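You operate a simulated robot arm through the tools that you are given. There is no shell and no other tool.

You run a simulated two-armed robot. Do the job below in one go: nothing can be reset, and whatever is moved stays where it is left.

Task
Brush the lint off the die in the block, tray it by size and swing the anvil home.
Fine: put the brush back. Set down upright: small brush. What is to be rubbed or washed off counts as gone when no trace of it is left.

It is judged by the outcome, as a careful person would: the job done as asked, and still so three seconds after it is handed in. It fails if anything else is knocked over, pushed out of place, dropped, spilled or broken.

Robot
Two 7-joint arms with fingered hands on one trunk that stands fixed in place. Base frame: the origin is at the foot of the trunk, x ahead of it, y to its left, z up. Units: m, rad, N and s.
The left shoulder is at [0.043, 0.171, 1.156], the right one opposite. With the tool pointing down near the work surface each hand reaches from about 0.28 to 0.76 m from the base axis, measured 20 degrees to its own side. Payload 4 kg a hand.
The tool frame of a hand sits at the grasp point between the pads (the TCP): z along the fingers, y along the line on which they close. The tips reach 0.026 m beyond it. The gripper opens to 0.132 m; its body begins 0.073 m behind the TCP. The gripper is a hand of 4 fingers: y runs from the thumb to the fingers, the wrist lies at [0, 0, -0.224] in the tool frame, and closing takes about 1.5 s.
Orientation is told as [roll, pitch, yaw] about the base's x, y, z axes, in that order, counted from this pose: with the fingers straight down and closing along the base's y, the tool's x points along the base's -x, its y along +y and its z along -z.

Tools
- The arms move only by the tool send_rows. It takes "left_motion", "right_motion" or both (then of equal length, played together; a hand with none holds still); each is a list of rows, each a list of 3 entries, a list of its own where there are three numbers: the shift along the tool's x, y, z in units of 500 mm (1.0 is 500 mm), then the turn, a rotation vector about the tool's x, y, z in units of 90 degrees (1.0 is 90 degrees), then the gripper command, from -1 (fully open) to 1 (shut), values between in proportion. In form: [[[dx, dy, dz], [rx, ry, rz], jaw], ...]. A call has 1 to 20 rows; each row is the pose to reach, as a shift and turn from the pose commanded when the call began, along the tool's axes at that moment. A call with a number of a shift or a turn outside -1 to 1 is refused whole. A row lasts 0.2 s, in which the tool goes at most 0.05 m and 0.15 rad; a call with a longer step from one row to the next is refused whole, and so is a gripper value outside its range. Where a pose cannot be reached the arm comes as near as it can. A force on the tool above 70 N (or 10 N above the force at the start of the call, whichever is more), or a blocked arm, ends the call early, and 0.2 s more pass. Each finger travels about 0.045 m/s and halts on what it meets, pressing with about 28 N; the grip force reading is that of the motor and also rises with nothing between the fingers. The clock runs only during rows and for 0.2 s after the last one: add rows that repeat a pose to give the fingers time. The reply holds the time, the measured pose of the TCP, the force on the tool along the base axes, the opening and the grip force, in the units named above and with some noise, with the torque about the TCP (base axes, N m) and any sound that the robot's microphone picked up.
- Cameras (640 x 400 px; columns grow to the right, rows downward): "scene" is now at [0.1238, 0.0422, 1.3617]; the picture's right is [0.46, -0.89, -0.00], its down [-0.25, -0.13, -0.96] and it looks along [0.85, 0.44, -0.28] (base axes); focal length 255 px, centre (320, 200). "left" rides on the left gripper at [-0.068, 0.002, -0.097] in its tool frame; the picture's right is [-0.02, -1.00, 0.00], its down [0.82, -0.02, -0.58] and it looks along [0.58, -0.01, 0.82] (tool axes); focal length 270 px, centre (320, 200). "right" rides on the right gripper at [0.068, 0.002, -0.097] in its tool frame; the picture's right is [-0.03, 1.00, 0.00], its down [-0.82, -0.02, -0.58] and it looks along [-0.58, -0.01, 0.82] (tool axes); focal length 270 px, centre (320, 200). There is no depth. A picture from a camera that has moved, and an enlarged one, comes with that camera's place and axes in the base frame and with its lens.
- get_image(camera): a new picture of that camera. The clock stands still meanwhile.
- slide_trunk(by): moves the trunk up (or, below 0, down) by that many m; the arms and the scene camera ride with it, the base frame stays. It gives what a move gives, with no picture.
- set_grasp(shape, hand): the hand has 4 fingers and takes this shape, open, in about a second: jaw (thumb against the fingers, like two jaws); tri (thumb and two fingers); tip (a fingertip pinch); poke (one finger out to press); point (the index stretched); flat (the hand flat); cup (the hand cupped); fist (a fist). The gripper value then closes the fingers along that shape, each until it touches; the sizes above hold for jaw. It gives what a move gives, with no picture.
- aim_head(pan, tilt): turns the head with the scene camera to pan (to the left, within 1.501 rad either way) and tilt (down, from -0.506 to 1.204), counted from straight ahead of the robot (the tilt from the chest, where the trunk bows). It gives what a move gives.
- inspect(camera, box): a new picture of the part [left, top, right, bottom] of that camera's present view, enlarged. The clock stands still meanwhile.
- job_done(): hands the job in; it is judged then, once.

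Nothing tells you positions but the pictures and the camera data. Unless the task says otherwise, let go and move clear before handing in.

The tools are called after "Emit:" as name(argument=value, ...) on one line, values as JSON. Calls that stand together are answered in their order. send_rows: Moves the arms, as the interface text tells. Its arguments: {"type":"object","properties":{"left_motion":{"type":"array","items":{"type":"array"}},"right_motion":{"type":"array","items":{"type":"array"}}},"required":[]} The other tools are called the same way: slide_trunk (by) moves the trunk up or down; set_grasp (shape, hand) gives the hand a shape; aim_head (pan, tilt) turns the head that bears the scene camera; get_image (camera) takes a picture; inspect (camera, box) takes an enlarged picture of a part of a camera's view; job_done () hands the job in.

At the start:

```text
time: 0.0
left_position: [0.3857, 0.5003, 1.198]
left_orientation: [-0.001, 0.0, 0.0]
left_ft_force: [-0.5, 0.0, -0.4]
left_torque: [0.0, -0.02, 0.0]
left_finger_gap: 0.1315
left_gripper_force: 0.1
left_shape: jaw
right_position: [0.4649, 0.0777, 1.2785]
right_orientation: [0.001, 0.0, -0.002]
right_ft_force: [-0.2, -0.4, -0.5]
right_torque: [0.02, 0.0, 0.02]
right_finger_gap: 0.1321
right_gripper_force: 0.0
right_shape: jaw
trunk travel left (down, up): [-0.384, 0.371]
head pan, tilt (commanded): [0.475, 0.279]
```

scene: 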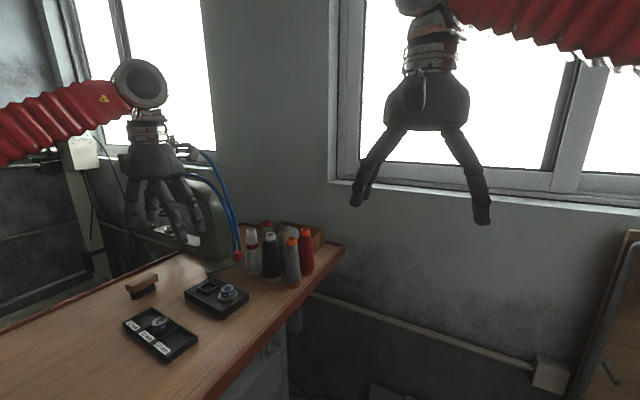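
right: 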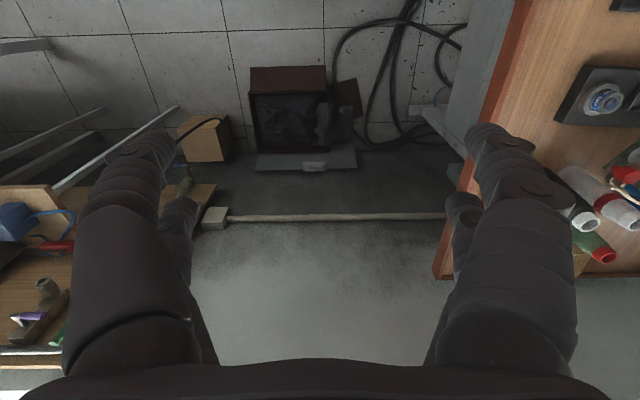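
left: 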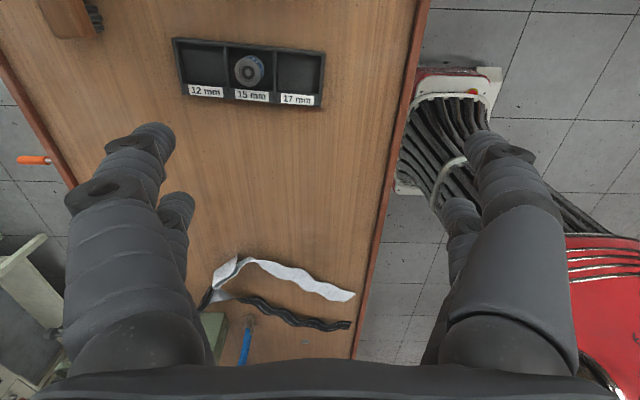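

I see a bench to the left with a tray (12/15/17 mm), a brush, and a block with a die and perhaps an anvil. I'll look closer before moving.

Emit:
inspect(camera="scene", box=[100, 240, 280, 370])

Emit:
inspect(camera="left", box=[160, 0, 340, 120])

Emit:
inspect(camera="right", box=[480, 0, 640, 270])

```text
3.08 times, centred on (190, 305) of scene
camera zoom: at [0.1238, 0.0422, 1.3617], right [0.46, -0.89, 0.0], down [-0.25, -0.13, -0.96], along [0.85, 0.44, -0.28], focal length 784 px, centre (720, -123)
```

zoom: 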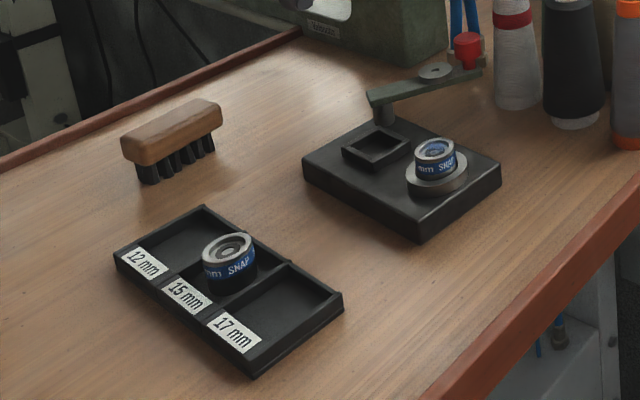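

```text
3.33 times, centred on (250, 60) of left
camera zoom: at [0.4538, 0.5024, 1.2949], right [0.02, -1.0, 0.0], down [-0.82, -0.02, 0.58], along [-0.58, -0.01, -0.82], focal length 901 px, centre (553, 667)
```

zoom: 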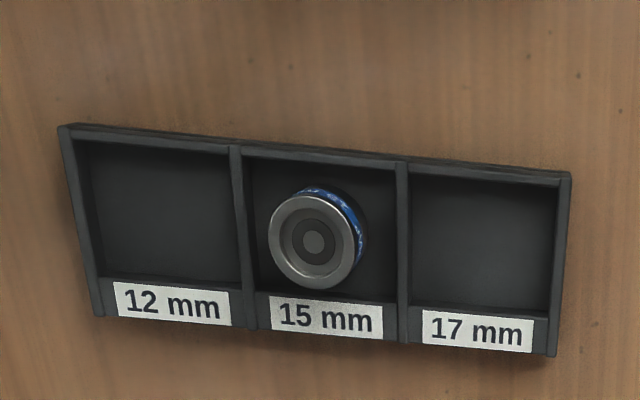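

```text
1.48 times, centred on (560, 135) of right
camera zoom: at [0.3967, 0.0796, 1.3758], right [0.03, 1.0, 0.0], down [0.82, -0.02, 0.58], along [0.58, -0.01, -0.82], focal length 400 px, centre (-36, 296)
```

zoom: 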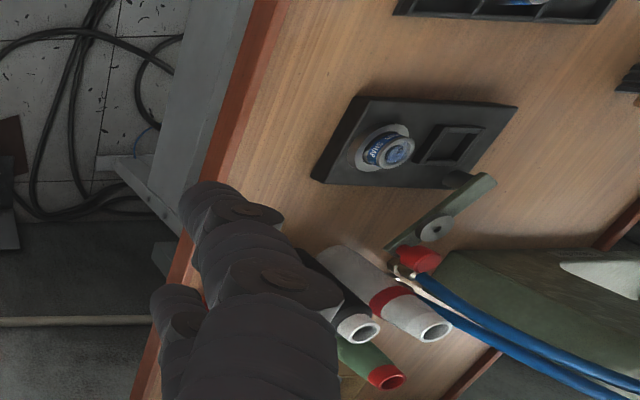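

The block holds a snap die and a swing arm stands behind it; I need the die's size mark and the lint. I'll aim the head at the bench for a better view.

Emit:
aim_head(pan=0.8, tilt=0.6)

```text
time: 0.8
left_position: [0.3851, 0.5009, 1.199]
left_orientation: [0.0, 0.0, -0.001]
left_ft_force: [0.7, -0.2, 0.8]
left_torque: [-0.04, 0.01, 0.0]
left_finger_gap: 0.1318
left_gripper_force: 0.1
left_shape: jaw
right_position: [0.4654, 0.079, 1.2786]
right_orientation: [0.0, 0.0, -0.001]
right_ft_force: [0.5, 0.3, -0.3]
right_torque: [-0.02, 0.02, -0.04]
right_finger_gap: 0.1317
right_gripper_force: 0.0
right_shape: jaw
trunk travel left (down, up): [-0.384, 0.371]
head pan, tilt (commanded): [0.799, 0.6]
```

The head has turned; now I take a look with the scene camera at the bench.

Emit:
get_image(camera="scene")

Emit:
inspect(camera="scene", box=[250, 130, 450, 255])

```text
taken
camera scene: at [0.1025, 0.0628, 1.3324], right [0.72, -0.7, 0.0], down [-0.39, -0.4, -0.83], along [0.58, 0.59, -0.56], focal length 255 px, centre (320, 200)
```

scene: 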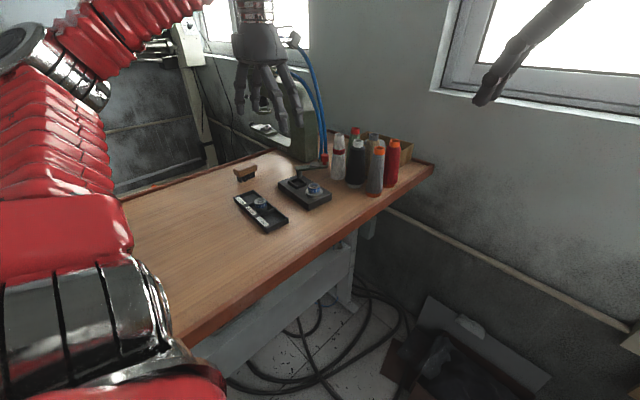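

```text
3.20 times, centred on (350, 192) of scene
camera zoom: at [0.1025, 0.0628, 1.3324], right [0.72, -0.7, 0.0], down [-0.39, -0.4, -0.83], along [0.58, 0.59, -0.56], focal length 815 px, centre (224, 224)
```

zoom: 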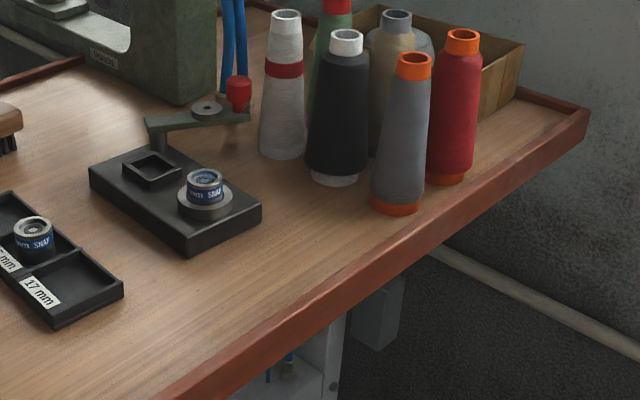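

I'll zoom further at the die and the anvil arm to see the lint and the label.

Emit:
inspect(camera="scene", box=[295, 172, 335, 197])

Emit:
inspect(camera="scene", box=[270, 145, 350, 195])

Emit:
inspect(camera="scene", box=[225, 160, 305, 210])

Emit:
inspect(camera="scene", box=[225, 185, 305, 235])

```text
16.00 times, centred on (315, 184) of scene
camera zoom: at [0.1025, 0.0628, 1.3324], right [0.72, -0.7, 0.0], down [-0.39, -0.4, -0.83], along [0.58, 0.59, -0.56], focal length 4075 px, centre (400, 448)
```

zoom: 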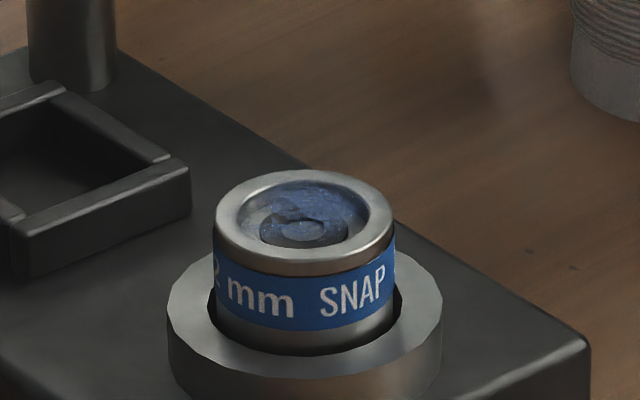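

```text
8.00 times, centred on (310, 170) of scene
camera zoom: at [0.1025, 0.0628, 1.3324], right [0.72, -0.7, 0.0], down [-0.39, -0.4, -0.83], along [0.58, 0.59, -0.56], focal length 2038 px, centre (400, 440)
```

zoom: 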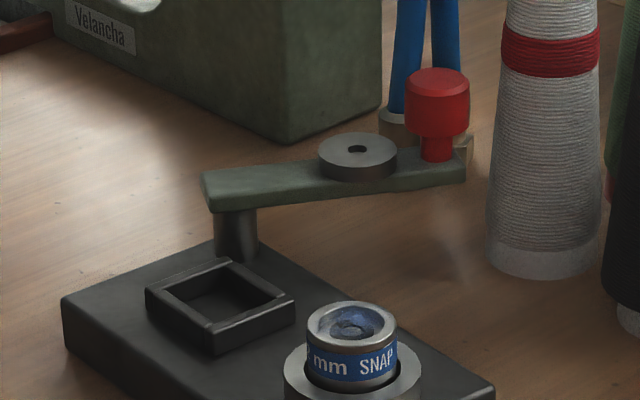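

```text
8.00 times, centred on (265, 185) of scene
camera zoom: at [0.1025, 0.0628, 1.3324], right [0.72, -0.7, 0.0], down [-0.39, -0.4, -0.83], along [0.58, 0.59, -0.56], focal length 2038 px, centre (760, 320)
```

zoom: 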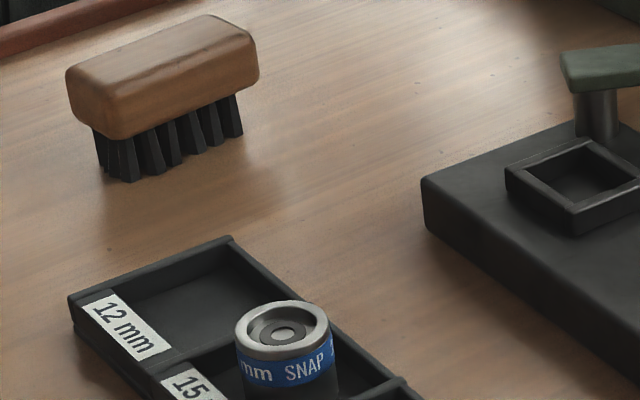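

```text
8.00 times, centred on (265, 210) of scene
camera zoom: at [0.1025, 0.0628, 1.3324], right [0.72, -0.7, 0.0], down [-0.39, -0.4, -0.83], along [0.58, 0.59, -0.56], focal length 2038 px, centre (760, 120)
```

zoom: 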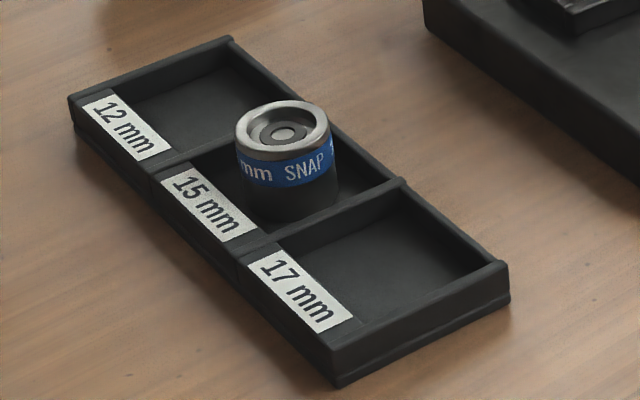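

Die in block looks like "?2 mm" with bluish lint in its cup; die top about [0.535, 0.534, 0.945], tray die near [0.387, 0.592, 0.93]. I'll check the surroundings (machine and hoses) before moving the left hand.

Emit:
aim_head(pan=0.8, tilt=0.25)

Emit:
get_image(camera="scene")

Emit:
inspect(camera="scene", box=[200, 150, 440, 300])

```text
time: 1.6
left_position: [0.3862, 0.5016, 1.1988]
left_orientation: [0.001, 0.001, 0.0]
left_ft_force: [-0.5, -0.9, 0.4]
left_torque: [0.0, 0.0, 0.0]
left_finger_gap: 0.132
left_gripper_force: 0.1
left_shape: jaw
right_position: [0.4639, 0.0772, 1.2797]
right_orientation: [0.0, -0.001, 0.002]
right_ft_force: [-0.2, -0.6, -1.1]
right_torque: [-0.02, 0.0, 0.02]
right_finger_gap: 0.1319
right_gripper_force: 0.0
right_shape: jaw
trunk travel left (down, up): [-0.384, 0.371]
head pan, tilt (commanded): [0.799, 0.25]
```

```text
taken
camera scene: at [0.1059, 0.0664, 1.3645], right [0.72, -0.7, 0.0], down [-0.17, -0.18, -0.97], along [0.68, 0.69, -0.25], focal length 255 px, centre (320, 200)
```

scene: 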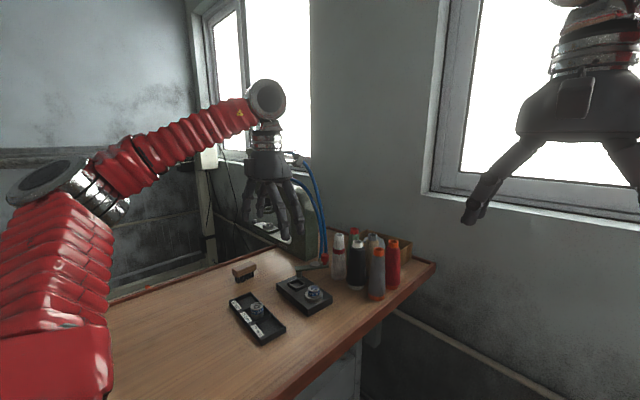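

```text
2.67 times, centred on (320, 225) of scene
camera zoom: at [0.1059, 0.0664, 1.3645], right [0.72, -0.7, 0.0], down [-0.17, -0.18, -0.97], along [0.68, 0.69, -0.25], focal length 679 px, centre (320, 133)
```

zoom: 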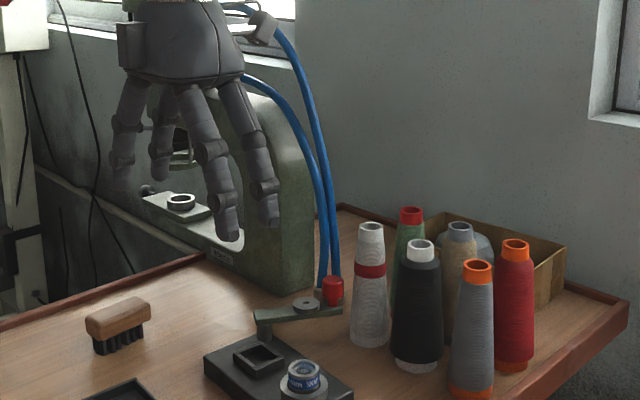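

The anvil arm pivots near [0.566, 0.636] and its knob is near [0.657, 0.612]; the press stands behind. I'll move the left hand above the block, pitched so its camera looks straight down, to get accurate geometry.

Emit:
send_rows(left_motion=[[[-0.05, 0.03, 0], [0, -0.078, 0], -1], [[-0.1, 0.06, 0], [0, -0.156, 0], -1], [[-0.16, 0.09, 0], [0, -0.234, 0], -1], [[-0.21, 0.12, 0], [0, -0.312, 0], -1], [[-0.268, 0.157, 0], [0, -0.389, 0], -1], [[-0.268, 0.157, 0], [0, -0.389, 0], -1]])

Emit:
get_image(camera="left")

Emit:
get_image(camera="scene")

```text
time: 3.0
left_position: [0.5199, 0.58, 1.1994]
left_orientation: [0.001, -0.613, -0.001]
left_ft_force: [-1.2, 0.2, 0.5]
left_torque: [-0.01, 0.0, -0.01]
left_finger_gap: 0.132
left_gripper_force: 0.0
left_shape: jaw
right_position: [0.4648, 0.0789, 1.2797]
right_orientation: [0.001, 0.0, 0.0]
right_ft_force: [-1.0, -0.5, 0.2]
right_torque: [-0.05, 0.0, 0.0]
right_finger_gap: 0.132
right_gripper_force: 0.1
right_shape: jaw
trunk travel left (down, up): [-0.384, 0.371]
head pan, tilt (commanded): [0.799, 0.25]
```

```text
taken
camera left: at [0.5197, 0.5815, 1.318], right [0.02, -1.0, 0.01], down [-1.0, -0.02, 0.0], along [0.0, -0.01, -1.0], focal length 270 px, centre (320, 200)
```

left: 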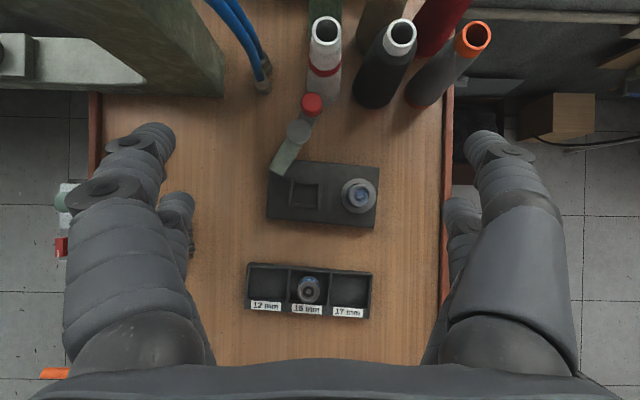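

```text
taken
camera scene: at [0.1055, 0.0661, 1.3646], right [0.72, -0.7, 0.0], down [-0.17, -0.18, -0.97], along [0.68, 0.69, -0.25], focal length 255 px, centre (320, 200)
```

scene: 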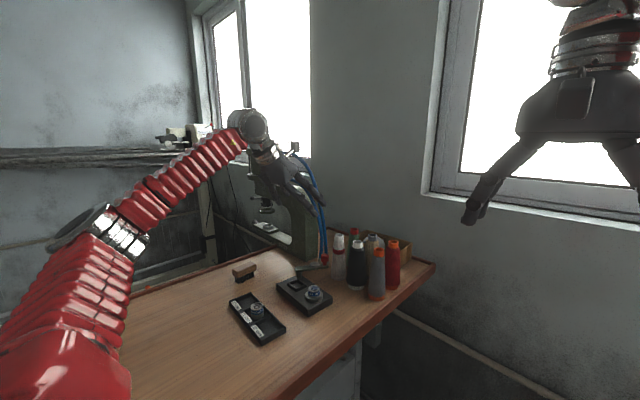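

I now have a top-down view; I'll zoom in to measure the block, the arm, the die and the tray.

Emit:
inspect(camera="left", box=[240, 80, 400, 240])

Emit:
inspect(camera="left", box=[235, 250, 385, 330])

Emit:
inspect(camera="left", box=[330, 170, 390, 220])

Emit:
inspect(camera="scene", box=[215, 215, 345, 350])

```text
2.50 times, centred on (320, 160) of left
camera zoom: at [0.5197, 0.5815, 1.318], right [0.02, -1.0, 0.01], down [-1.0, -0.02, 0.0], along [0.0, -0.01, -1.0], focal length 676 px, centre (320, 300)
```

zoom: 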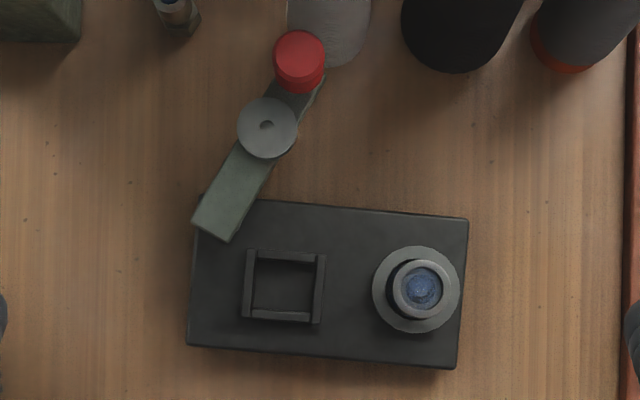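

```text
4.27 times, centred on (310, 290) of left
camera zoom: at [0.5197, 0.5815, 1.318], right [0.02, -1.0, 0.01], down [-1.0, -0.02, 0.0], along [0.0, -0.01, -1.0], focal length 1153 px, centre (363, -184)
```

zoom: 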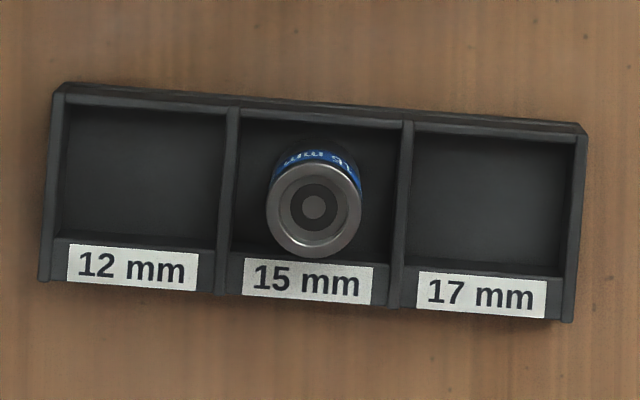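

```text
8.00 times, centred on (360, 195) of left
camera zoom: at [0.5197, 0.5815, 1.318], right [0.02, -1.0, 0.01], down [-1.0, -0.02, 0.0], along [0.0, -0.01, -1.0], focal length 2162 px, centre (0, 240)
```

zoom: 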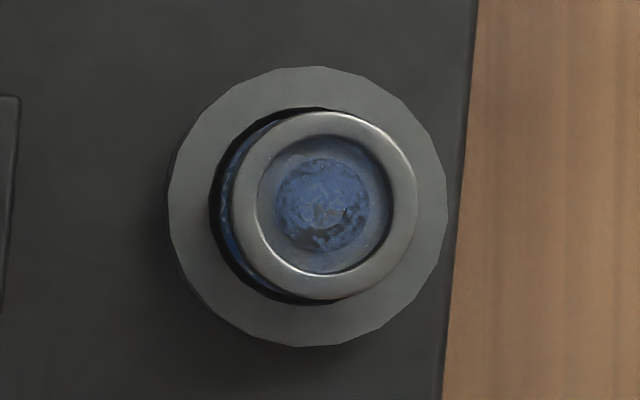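

```text
2.96 times, centred on (280, 282) of scene
camera zoom: at [0.1055, 0.0661, 1.3646], right [0.72, -0.7, 0.0], down [-0.17, -0.18, -0.97], along [0.68, 0.69, -0.25], focal length 755 px, centre (438, -44)
```

zoom: 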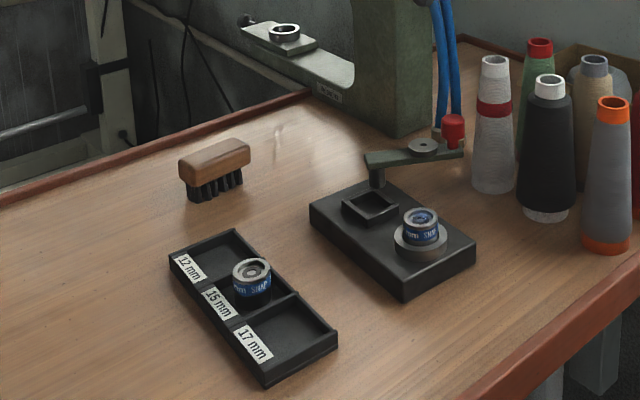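

The arm's disc is about 0.052 m from its pivot, the same distance as the square pocket (the seat is 0.115 away), so home is very likely the disc over the pocket. Next I look from the −x/+y side at the die's number and at the brush (near [0.456, 0.796]).

Emit:
send_rows(left_motion=[[[0.062, 0.04, 0.005], [0, 0, 0], -1], [[0.124, 0.08, 0.01], [0, 0, 0], -1], [[0.187, 0.12, 0.015], [0, 0, 0], -1], [[0.249, 0.16, 0.02], [0, 0, 0], -1], [[0.311, 0.2, 0.0256], [0, 0, 0], -1], [[0.311, 0.2, 0.0256], [0, 0, 0], -1]])

Emit:
get_image(camera="left")

```text
time: 4.5
left_position: [0.401, 0.6789, 1.0988]
left_orientation: [0.001, -0.612, -0.003]
left_ft_force: [0.2, 0.2, -0.5]
left_torque: [-0.02, 0.02, 0.02]
left_finger_gap: 0.1321
left_gripper_force: 0.0
left_shape: jaw
right_position: [0.4665, 0.0778, 1.2783]
right_orientation: [0.001, 0.0, 0.0]
right_ft_force: [-0.2, -0.4, -0.1]
right_torque: [-0.01, 0.02, -0.01]
right_finger_gap: 0.1319
right_gripper_force: 0.1
right_shape: jaw
trunk travel left (down, up): [-0.384, 0.371]
head pan, tilt (commanded): [0.799, 0.25]
```

```text
taken
camera left: at [0.4005, 0.6808, 1.2179], right [0.02, -1.0, 0.01], down [-1.0, -0.02, 0.01], along [-0.01, -0.01, -1.0], focal length 270 px, centre (320, 200)
```

left: 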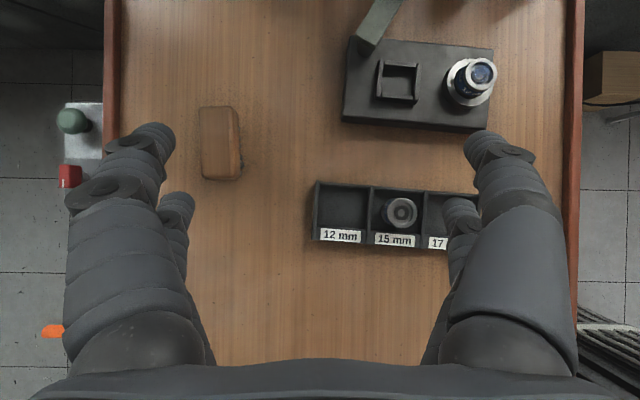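

Now the brush, tray and block are all in view; I zoom on the die label, brush, and block.

Emit:
inspect(camera="left", box=[435, 45, 505, 115])

Emit:
inspect(camera="left", box=[180, 85, 280, 195])

Emit:
inspect(camera="left", box=[330, 0, 510, 140])

Emit:
inspect(camera="scene", box=[215, 255, 275, 300])

```text
5.71 times, centred on (470, 80) of left
camera zoom: at [0.4005, 0.6808, 1.2179], right [0.02, -1.0, 0.01], down [-1.0, -0.02, 0.01], along [-0.01, -0.01, -1.0], focal length 1544 px, centre (-537, 886)
```

zoom: 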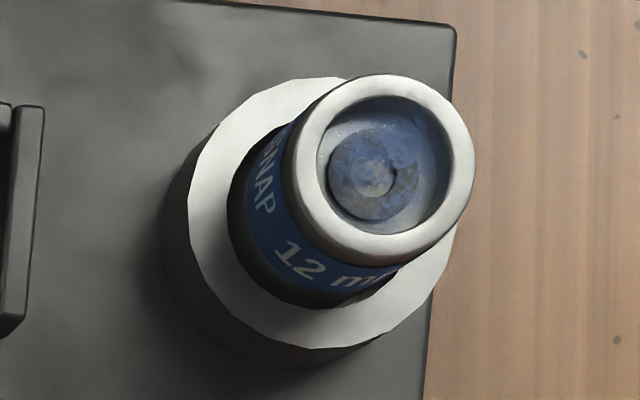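

```text
3.64 times, centred on (230, 140) of left
camera zoom: at [0.4005, 0.6808, 1.2179], right [0.02, -1.0, 0.01], down [-1.0, -0.02, 0.01], along [-0.01, -0.01, -1.0], focal length 983 px, centre (647, 418)
```

zoom: 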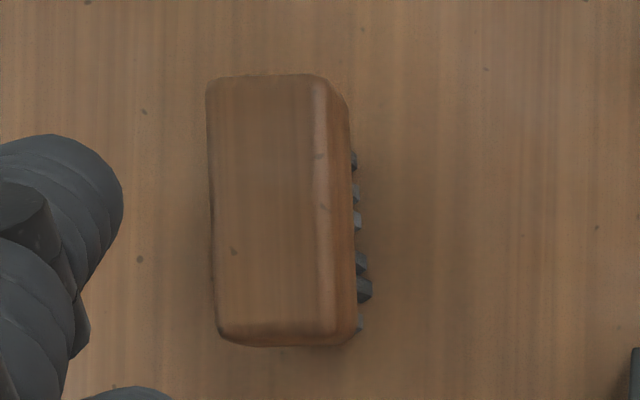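

```text
2.86 times, centred on (420, 70) of left
camera zoom: at [0.4005, 0.6808, 1.2179], right [0.02, -1.0, 0.01], down [-1.0, -0.02, 0.01], along [-0.01, -0.01, -1.0], focal length 772 px, centre (34, 571)
```

zoom: 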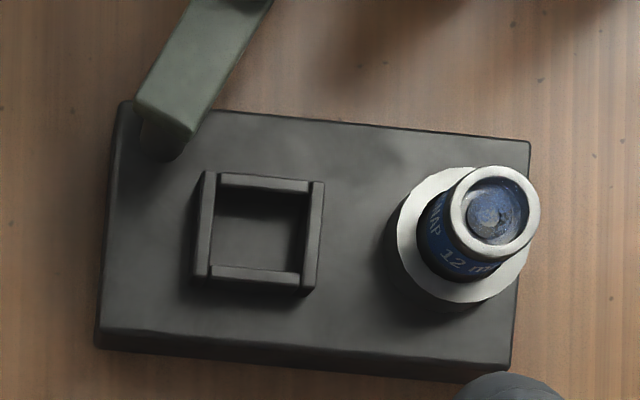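

```text
8.89 times, centred on (245, 278) of scene
camera zoom: at [0.1064, 0.0664, 1.3645], right [0.72, -0.7, 0.0], down [-0.17, -0.18, -0.97], along [0.68, 0.69, -0.25], focal length 2264 px, centre (987, -489)
```

zoom: 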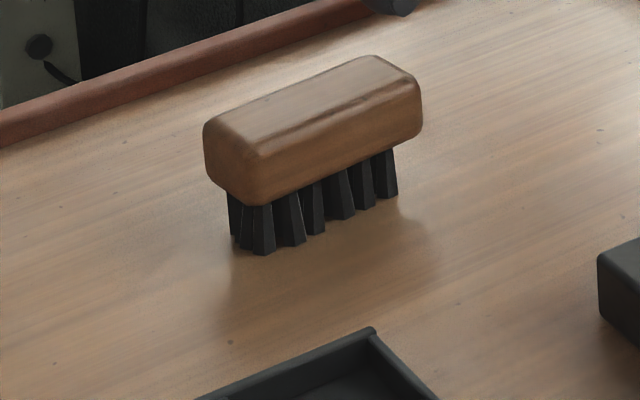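

It reads 12 mm, so it belongs in the left compartment. The brush is centred near [0.453, 0.783], top z≈0.947, on a table at z≈0.90, bristles down; I move above it with the same pitch to check the reach and centring.

Emit:
send_rows(left_motion=[[[-0.013, 0.052, 0.027], [0, 0, 0], -1], [[-0.026, 0.104, 0.054], [0, 0, 0], -1], [[-0.039, 0.156, 0.08], [0, 0, 0], -1], [[-0.0516, 0.208, 0.1072], [0, 0, 0], -1], [[-0.0516, 0.208, 0.1072], [0, 0, 0], -1]])

Emit:
get_image(camera="left")

Emit:
get_image(camera="scene")

```text
time: 5.7
left_position: [0.452, 0.7822, 1.0701]
left_orientation: [-0.002, -0.611, -0.003]
left_ft_force: [0.6, -0.4, 0.0]
left_torque: [0.0, 0.04, 0.03]
left_finger_gap: 0.1317
left_gripper_force: 0.0
left_shape: jaw
right_position: [0.464, 0.0783, 1.2801]
right_orientation: [0.0, 0.0, 0.001]
right_ft_force: [0.8, -0.3, -0.3]
right_torque: [0.04, -0.05, 0.0]
right_finger_gap: 0.1319
right_gripper_force: 0.1
right_shape: jaw
trunk travel left (down, up): [-0.384, 0.371]
head pan, tilt (commanded): [0.799, 0.25]
```

```text
taken
camera left: at [0.4524, 0.7842, 1.1891], right [0.02, -1.0, 0.01], down [-1.0, -0.02, 0.01], along [0.0, -0.01, -1.0], focal length 270 px, centre (320, 200)
```

left: 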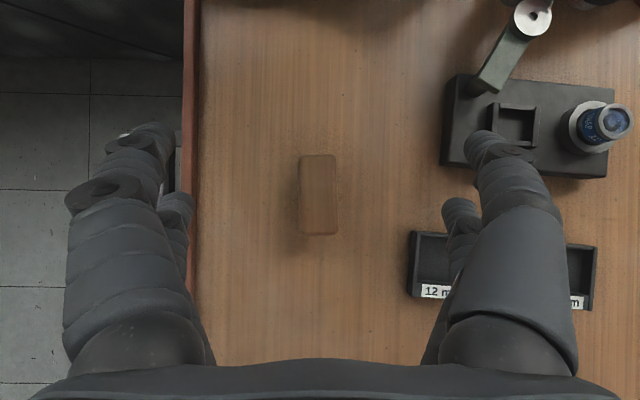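

```text
taken
camera scene: at [0.105, 0.0661, 1.3647], right [0.72, -0.7, 0.0], down [-0.17, -0.18, -0.97], along [0.68, 0.69, -0.25], focal length 255 px, centre (320, 200)
```

scene: 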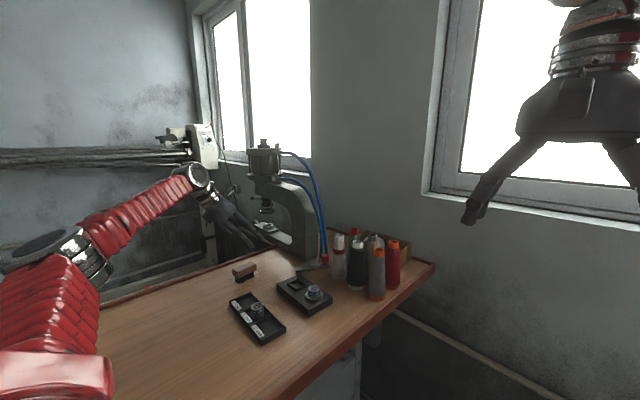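

Emit:
inspect(camera="left", box=[260, 140, 380, 250])

Emit:
inspect(camera="scene", box=[170, 130, 330, 310])

```text
3.64 times, centred on (320, 195) of left
camera zoom: at [0.4524, 0.7842, 1.1891], right [0.02, -1.0, 0.01], down [-1.0, -0.02, 0.01], along [0.0, -0.01, -1.0], focal length 983 px, centre (320, 218)
```

zoom: 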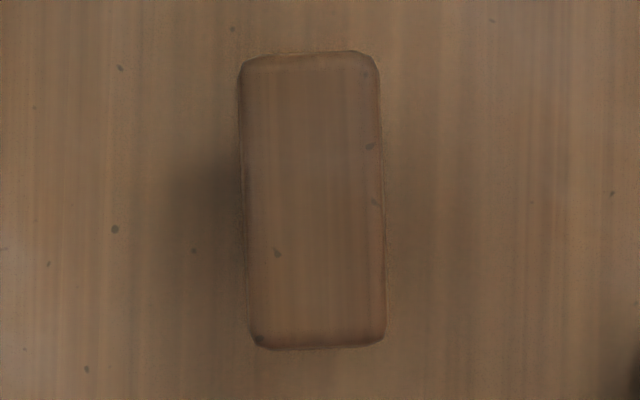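

```text
2.22 times, centred on (250, 220) of scene
camera zoom: at [0.105, 0.0661, 1.3647], right [0.72, -0.7, 0.0], down [-0.17, -0.18, -0.97], along [0.68, 0.69, -0.25], focal length 566 px, centre (476, 156)
```

zoom: 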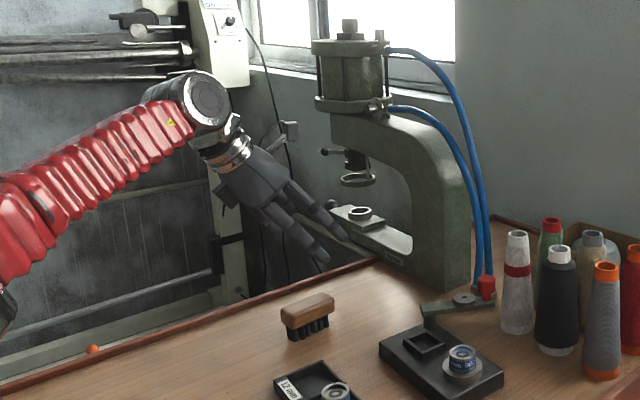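

The arm reaches; the brush centre measures [0.457, 0.784] with a 3° turn, 35 × 73 mm. I'll yaw 3°, descend around the handle with fingers open and check before closing.

Emit:
send_rows(left_motion=[[[-0.0076, 0.003, 0.0056], [-0.0183, 0, -0.0261], -1], [[0.03, 0.003, 0.06], [-0.0183, 0, -0.0261], -1], [[0.0685, 0.003, 0.1145], [-0.0183, 0, -0.0261], -1], [[0.1065, 0.003, 0.169], [-0.0183, 0, -0.0261], -1], [[0.1448, 0.003, 0.2234], [-0.0183, 0, -0.0261], -1], [[0.1448, 0.003, 0.2234], [-0.0183, 0, -0.0261], -1]])

Emit:
get_image(camera="left")

Emit:
inspect(camera="scene", box=[190, 220, 290, 300])

```text
time: 7.0
left_position: [0.4568, 0.7855, 0.9374]
left_orientation: [0.001, -0.61, 0.049]
left_ft_force: [0.0, -0.6, 0.4]
left_torque: [0.02, 0.01, -0.01]
left_finger_gap: 0.132
left_gripper_force: 0.0
left_shape: jaw
right_position: [0.465, 0.078, 1.2799]
right_orientation: [0.0, 0.001, 0.0]
right_ft_force: [0.2, 0.1, 0.3]
right_torque: [0.04, 0.0, 0.0]
right_finger_gap: 0.1319
right_gripper_force: 0.0
right_shape: jaw
trunk travel left (down, up): [-0.384, 0.371]
head pan, tilt (commanded): [0.799, 0.25]
```

```text
taken
camera left: at [0.4569, 0.7869, 1.056], right [0.07, -1.0, 0.01], down [-1.0, -0.07, 0.01], along [0.0, -0.01, -1.0], focal length 270 px, centre (320, 200)
```

left: 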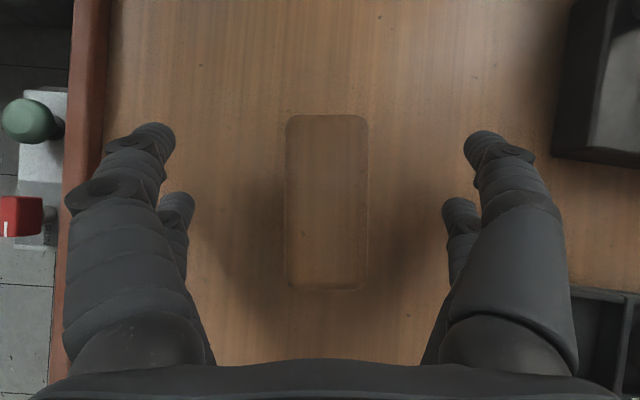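

```text
5.00 times, centred on (240, 260) of scene
camera zoom: at [0.1056, 0.0663, 1.3646], right [0.72, -0.7, 0.0], down [-0.17, -0.18, -0.97], along [0.68, 0.69, -0.25], focal length 1274 px, centre (720, -100)
```

zoom: 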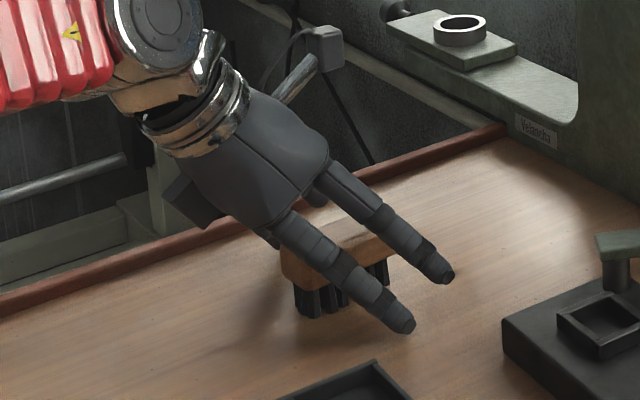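

The brush is between the fingers, 2.5 mm off centre; I shift slightly and close on it.

Emit:
send_rows(left_motion=[[[0, -0.005, 0], [0, 0, 0], -1], [[0, -0.005, 0], [0, 0, 0], 0.0], [[0, -0.005, 0], [0, 0, 0], 0.3], [[0, -0.005, 0], [0, 0, 0], 0.6], [[0, -0.005, 0], [0, 0, 0], 0.8], [[0, -0.005, 0], [0, 0, 0], 1], [[0, -0.005, 0], [0, 0, 0], 1], [[0, -0.005, 0], [0, 0, 0], 1], [[0, -0.005, 0], [0, 0, 0], 1], [[0, -0.005, 0], [0, 0, 0], 1]])

Emit:
get_image(camera="left")

Emit:
inspect(camera="scene", box=[190, 220, 290, 300])

```text
time: 9.2
left_position: [0.4566, 0.7827, 0.9366]
left_orientation: [0.0, -0.611, 0.049]
left_ft_force: [0.1, -0.2, 0.4]
left_torque: [0.03, 0.0, 0.02]
left_finger_gap: 0.0279
left_gripper_force: 28.1
left_shape: jaw
right_position: [0.4642, 0.079, 1.2793]
right_orientation: [-0.001, 0.001, 0.001]
right_ft_force: [0.4, -0.9, 0.0]
right_torque: [-0.05, 0.02, -0.01]
right_finger_gap: 0.1317
right_gripper_force: 0.1
right_shape: jaw
trunk travel left (down, up): [-0.384, 0.371]
head pan, tilt (commanded): [0.799, 0.25]
```

```text
taken
camera left: at [0.4572, 0.7844, 1.0555], right [0.07, -1.0, 0.01], down [-1.0, -0.07, 0.01], along [0.0, -0.01, -1.0], focal length 270 px, centre (320, 200)
```

left: 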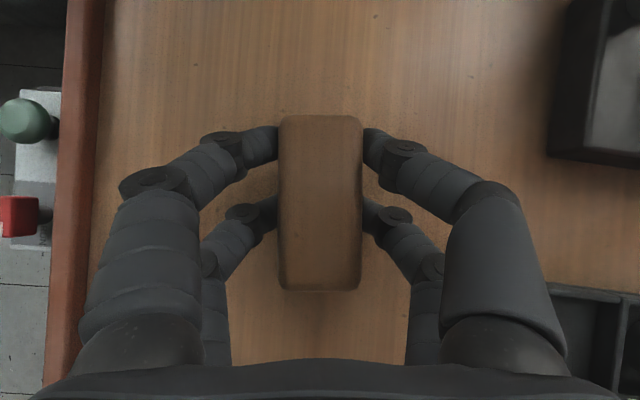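

```text
5.00 times, centred on (240, 260) of scene
camera zoom: at [0.1059, 0.0666, 1.3645], right [0.72, -0.7, 0.0], down [-0.17, -0.18, -0.97], along [0.68, 0.69, -0.25], focal length 1274 px, centre (720, -100)
```

zoom: 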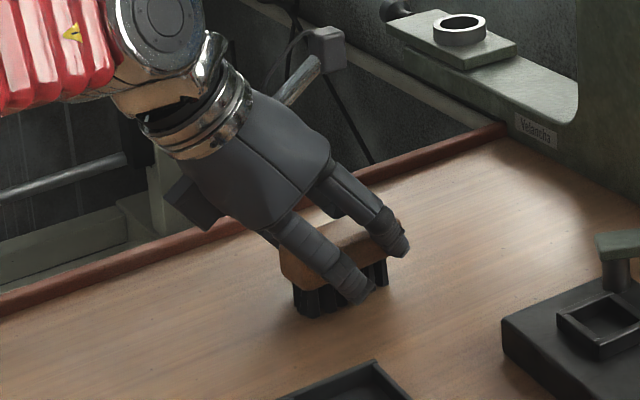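

The brush is gripped (gap 28 mm, 28 N). I'll lift it and carry it, level, above the die in the block.

Emit:
send_rows(left_motion=[[[-0.0345, 0, -0.0492], [0, 0, 0], 1], [[-0.0689, 0, -0.0983], [0, 0, 0], 1], [[-0.1034, 0, -0.1475], [0, 0, 0], 1], [[-0.1378, 0, -0.1966], [0, 0, 0], 1], [[-0.1515, -0.075, -0.187], [0, 0, 0], 1], [[-0.1651, -0.15, -0.1774], [0, 0, 0], 1], [[-0.1788, -0.225, -0.1679], [0, 0, 0], 1], [[-0.1924, -0.3, -0.1583], [0, 0, 0], 1], [[-0.2061, -0.375, -0.1487], [0, 0, 0], 1], [[-0.2197, -0.45, -0.1392], [0, 0, 0], 1], [[-0.2334, -0.5246, -0.1296], [0, 0, 0], 1], [[-0.2334, -0.5246, -0.1296], [0, 0, 0], 1]])

Emit:
get_image(camera="left")

Emit:
get_image(camera="scene")

Emit:
inspect(camera="scene", box=[240, 210, 360, 310])

```text
time: 11.8
left_position: [0.5293, 0.5236, 1.0567]
left_orientation: [-0.001, -0.611, 0.05]
left_ft_force: [-0.1, 0.1, -1.4]
left_torque: [-0.03, -0.01, -0.01]
left_finger_gap: 0.0275
left_gripper_force: 27.8
left_shape: jaw
right_position: [0.465, 0.0784, 1.2797]
right_orientation: [0.0, 0.0, 0.0]
right_ft_force: [0.3, -0.6, 0.3]
right_torque: [-0.02, 0.0, 0.02]
right_finger_gap: 0.1318
right_gripper_force: 0.1
right_shape: jaw
trunk travel left (down, up): [-0.384, 0.371]
head pan, tilt (commanded): [0.799, 0.25]
```

```text
taken
camera left: at [0.5282, 0.5252, 1.1747], right [0.07, -1.0, 0.02], down [-1.0, -0.07, 0.01], along [0.0, -0.02, -1.0], focal length 270 px, centre (320, 200)
```

left: 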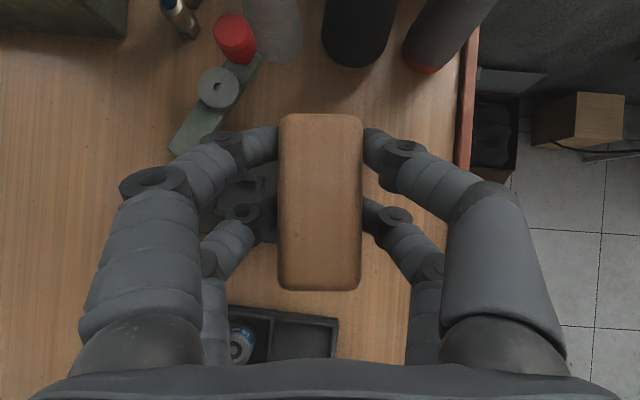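

```text
taken
camera scene: at [0.1057, 0.0673, 1.3645], right [0.72, -0.7, 0.0], down [-0.17, -0.18, -0.97], along [0.68, 0.69, -0.25], focal length 255 px, centre (320, 200)
```

scene: 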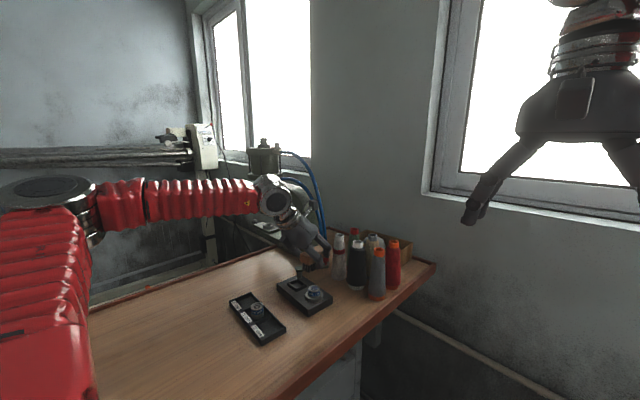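

```text
4.00 times, centred on (300, 260) of scene
camera zoom: at [0.1057, 0.0673, 1.3645], right [0.72, -0.7, 0.0], down [-0.17, -0.18, -0.97], along [0.68, 0.69, -0.25], focal length 1019 px, centre (400, -40)
```

zoom: 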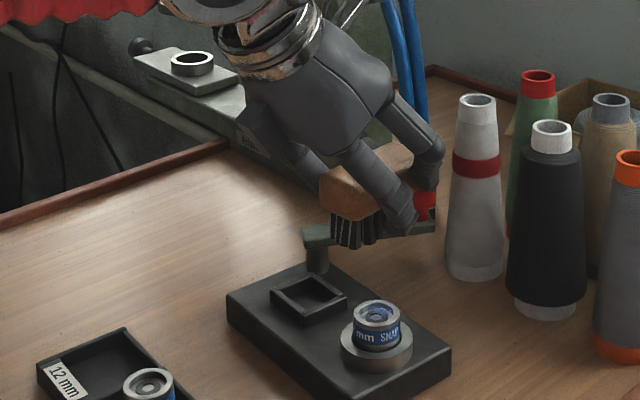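

The brush hangs level above the die. I descend to just above expected contact.

Emit:
send_rows(left_motion=[[[0.036, 0, 0.051], [0, 0, 0], 1], [[0.0712, 0, 0.1016], [0, 0, 0], 1], [[0.0712, 0, 0.1016], [0, 0, 0], 1]])

Emit:
inspect(camera="scene", box=[270, 240, 350, 310])

```text
time: 12.7
left_position: [0.5288, 0.5237, 0.9943]
left_orientation: [0.002, -0.611, 0.049]
left_ft_force: [-0.3, 0.0, -0.8]
left_torque: [0.01, -0.01, -0.01]
left_finger_gap: 0.0276
left_gripper_force: 27.6
left_shape: jaw
right_position: [0.4653, 0.0792, 1.2796]
right_orientation: [0.001, -0.001, -0.001]
right_ft_force: [-0.4, -0.3, 0.7]
right_torque: [-0.04, 0.0, -0.02]
right_finger_gap: 0.1319
right_gripper_force: 0.0
right_shape: jaw
trunk travel left (down, up): [-0.384, 0.371]
head pan, tilt (commanded): [0.799, 0.25]
```

```text
5.71 times, centred on (310, 275) of scene
camera zoom: at [0.1058, 0.0665, 1.3646], right [0.72, -0.7, 0.0], down [-0.17, -0.18, -0.97], along [0.68, 0.69, -0.25], focal length 1456 px, centre (377, -229)
```

zoom: 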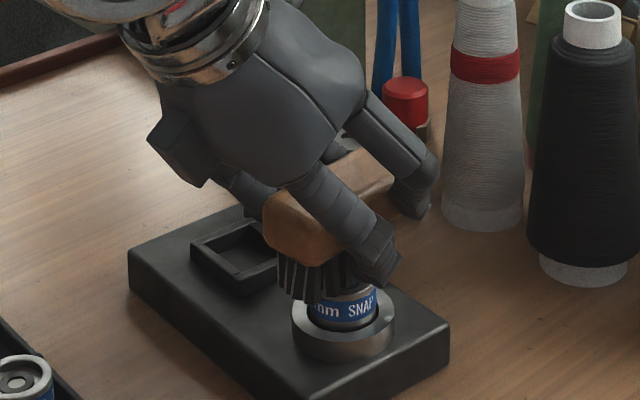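

The bristles are a few millimetres above the die; I step down slowly and watch the force.

Emit:
send_rows(left_motion=[[[0.0023, 0, 0.0033], [0, 0, 0], 1], [[0.0046, 0, 0.0066], [0, 0, 0], 1], [[0.0046, 0, 0.0066], [0, 0, 0], 1]])

```text
time: 13.4
left_position: [0.5283, 0.5245, 0.9917]
left_orientation: [0.0, -0.613, 0.051]
left_ft_force: [0.3, 1.0, 2.4]
left_torque: [0.01, -0.04, -0.02]
left_finger_gap: 0.0278
left_gripper_force: 28.0
left_shape: jaw
right_position: [0.4656, 0.0782, 1.2793]
right_orientation: [0.0, 0.0, 0.001]
right_ft_force: [0.2, -0.1, -0.6]
right_torque: [-0.03, 0.0, -0.03]
right_finger_gap: 0.1318
right_gripper_force: 0.0
right_shape: jaw
trunk travel left (down, up): [-0.384, 0.371]
head pan, tilt (commanded): [0.799, 0.25]
```

Light contact (about 3 N) at TCP z≈0.992. I press 2 mm more and stroke along x and y.

Emit:
send_rows(left_motion=[[[0.0023, 0, 0.0033], [0, 0, 0], 1], [[-0.0141, -0.001, 0.0148], [0, 0, 0], 1], [[-0.0304, -0.002, 0.0262], [0, 0, 0], 1], [[-0.0141, -0.001, 0.0148], [0, 0, 0], 1], [[0.0023, 0, 0.0033], [0, 0, 0], 1], [[0.0187, 0.001, -0.0082], [0, 0, 0], 1], [[0.035, 0.002, -0.0196], [0, 0, 0], 1], [[0.0187, 0.001, -0.0082], [0, 0, 0], 1], [[0.0023, 0, 0.0033], [0, 0, 0], 1], [[0.0015, 0.02, 0.0039], [0, 0, 0], 1], [[0.0023, 0, 0.0033], [0, 0, 0], 1], [[0.0031, -0.02, 0.0027], [0, 0, 0], 1], [[0.0023, 0, 0.0033], [0, 0, 0], 1]])

Emit:
inspect(camera="scene", box=[270, 240, 350, 310])

```text
time: 16.2
left_position: [0.5273, 0.5215, 0.9911]
left_orientation: [-0.002, -0.612, 0.048]
left_ft_force: [0.4, -4.2, 11.9]
left_torque: [-0.15, -0.15, -0.09]
left_finger_gap: 0.0284
left_gripper_force: 27.6
left_shape: jaw
right_position: [0.4643, 0.0765, 1.2791]
right_orientation: [0.002, -0.001, -0.001]
right_ft_force: [0.0, -0.1, 0.4]
right_torque: [-0.03, 0.01, -0.04]
right_finger_gap: 0.1319
right_gripper_force: 0.0
right_shape: jaw
trunk travel left (down, up): [-0.384, 0.371]
head pan, tilt (commanded): [0.799, 0.25]
```

```text
5.71 times, centred on (310, 275) of scene
camera zoom: at [0.1047, 0.0653, 1.3647], right [0.72, -0.7, 0.0], down [-0.17, -0.18, -0.97], along [0.68, 0.69, -0.25], focal length 1456 px, centre (377, -229)
```

zoom: 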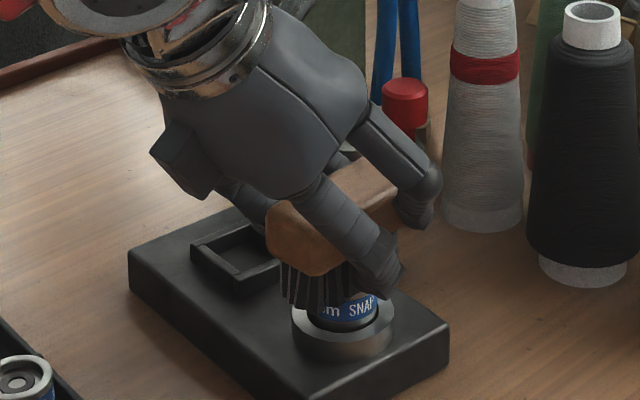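

I lift the brush away to inspect the die for remaining lint.

Emit:
send_rows(left_motion=[[[-0.0345, 0, -0.0492], [0, 0, 0], 1], [[-0.0803, 0, -0.1146], [0, 0, 0], 1], [[-0.0803, 0.0, -0.1146], [0, 0, 0], 1]])

Emit:
inspect(camera="scene", box=[290, 270, 340, 310])

Emit:
inspect(camera="scene", box=[270, 210, 360, 310])

Emit:
get_image(camera="left")

```text
time: 17.1
left_position: [0.5277, 0.5232, 1.0582]
left_orientation: [0.0, -0.606, 0.051]
left_ft_force: [-0.6, 0.4, -0.7]
left_torque: [0.0, 0.06, 0.0]
left_finger_gap: 0.0283
left_gripper_force: 27.5
left_shape: jaw
right_position: [0.465, 0.0785, 1.2804]
right_orientation: [0.0, -0.001, 0.0]
right_ft_force: [0.4, -1.1, 0.5]
right_torque: [0.0, -0.01, 0.0]
right_finger_gap: 0.1318
right_gripper_force: 0.0
right_shape: jaw
trunk travel left (down, up): [-0.384, 0.371]
head pan, tilt (commanded): [0.799, 0.25]
```

```text
10.00 times, centred on (315, 290) of scene
camera zoom: at [0.1063, 0.0667, 1.3644], right [0.72, -0.7, 0.0], down [-0.17, -0.18, -0.97], along [0.68, 0.69, -0.25], focal length 2547 px, centre (370, -700)
```

zoom: 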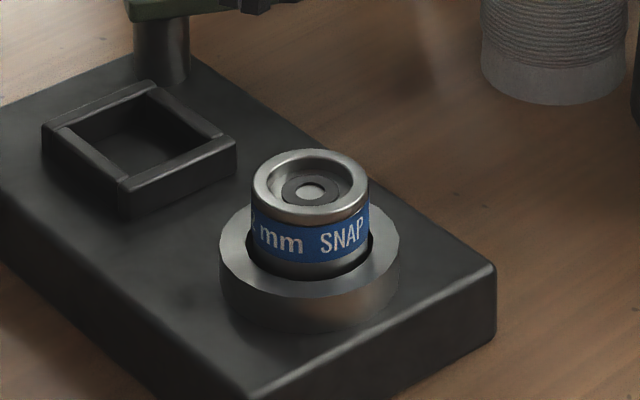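

```text
4.00 times, centred on (315, 260) of scene
camera zoom: at [0.1063, 0.0667, 1.3644], right [0.72, -0.7, 0.0], down [-0.17, -0.18, -0.97], along [0.68, 0.69, -0.25], focal length 1019 px, centre (340, -40)
```

zoom: 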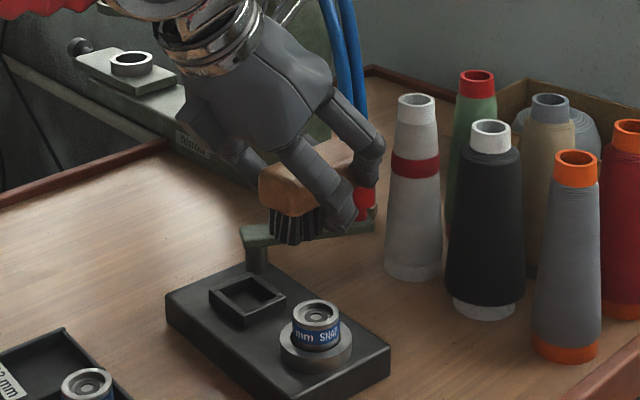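

```text
taken
camera left: at [0.5287, 0.5246, 1.1769], right [0.07, -1.0, 0.01], down [-1.0, -0.07, 0.01], along [-0.01, -0.02, -1.0], focal length 270 px, centre (320, 200)
```

left: 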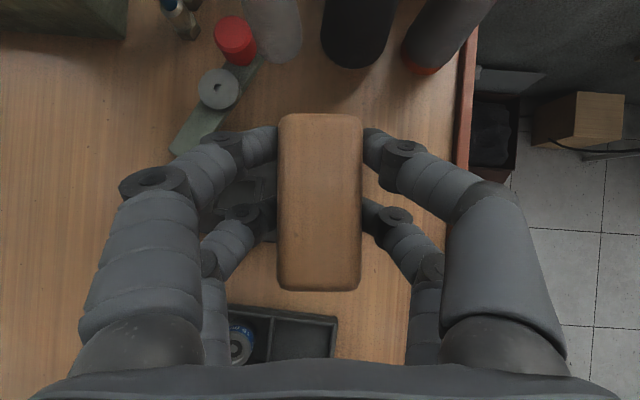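

The cup looks clean metal now. I zoom in more to be sure no trace remains.

Emit:
inspect(camera="scene", box=[306, 282, 324, 294])

```text
16.00 times, centred on (315, 288) of scene
camera zoom: at [0.1063, 0.0667, 1.3644], right [0.72, -0.7, 0.0], down [-0.17, -0.18, -0.97], along [0.68, 0.69, -0.25], focal length 4075 px, centre (400, -1208)
```

zoom: 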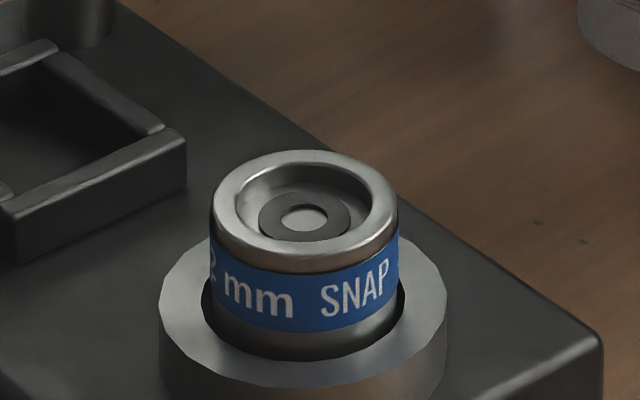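

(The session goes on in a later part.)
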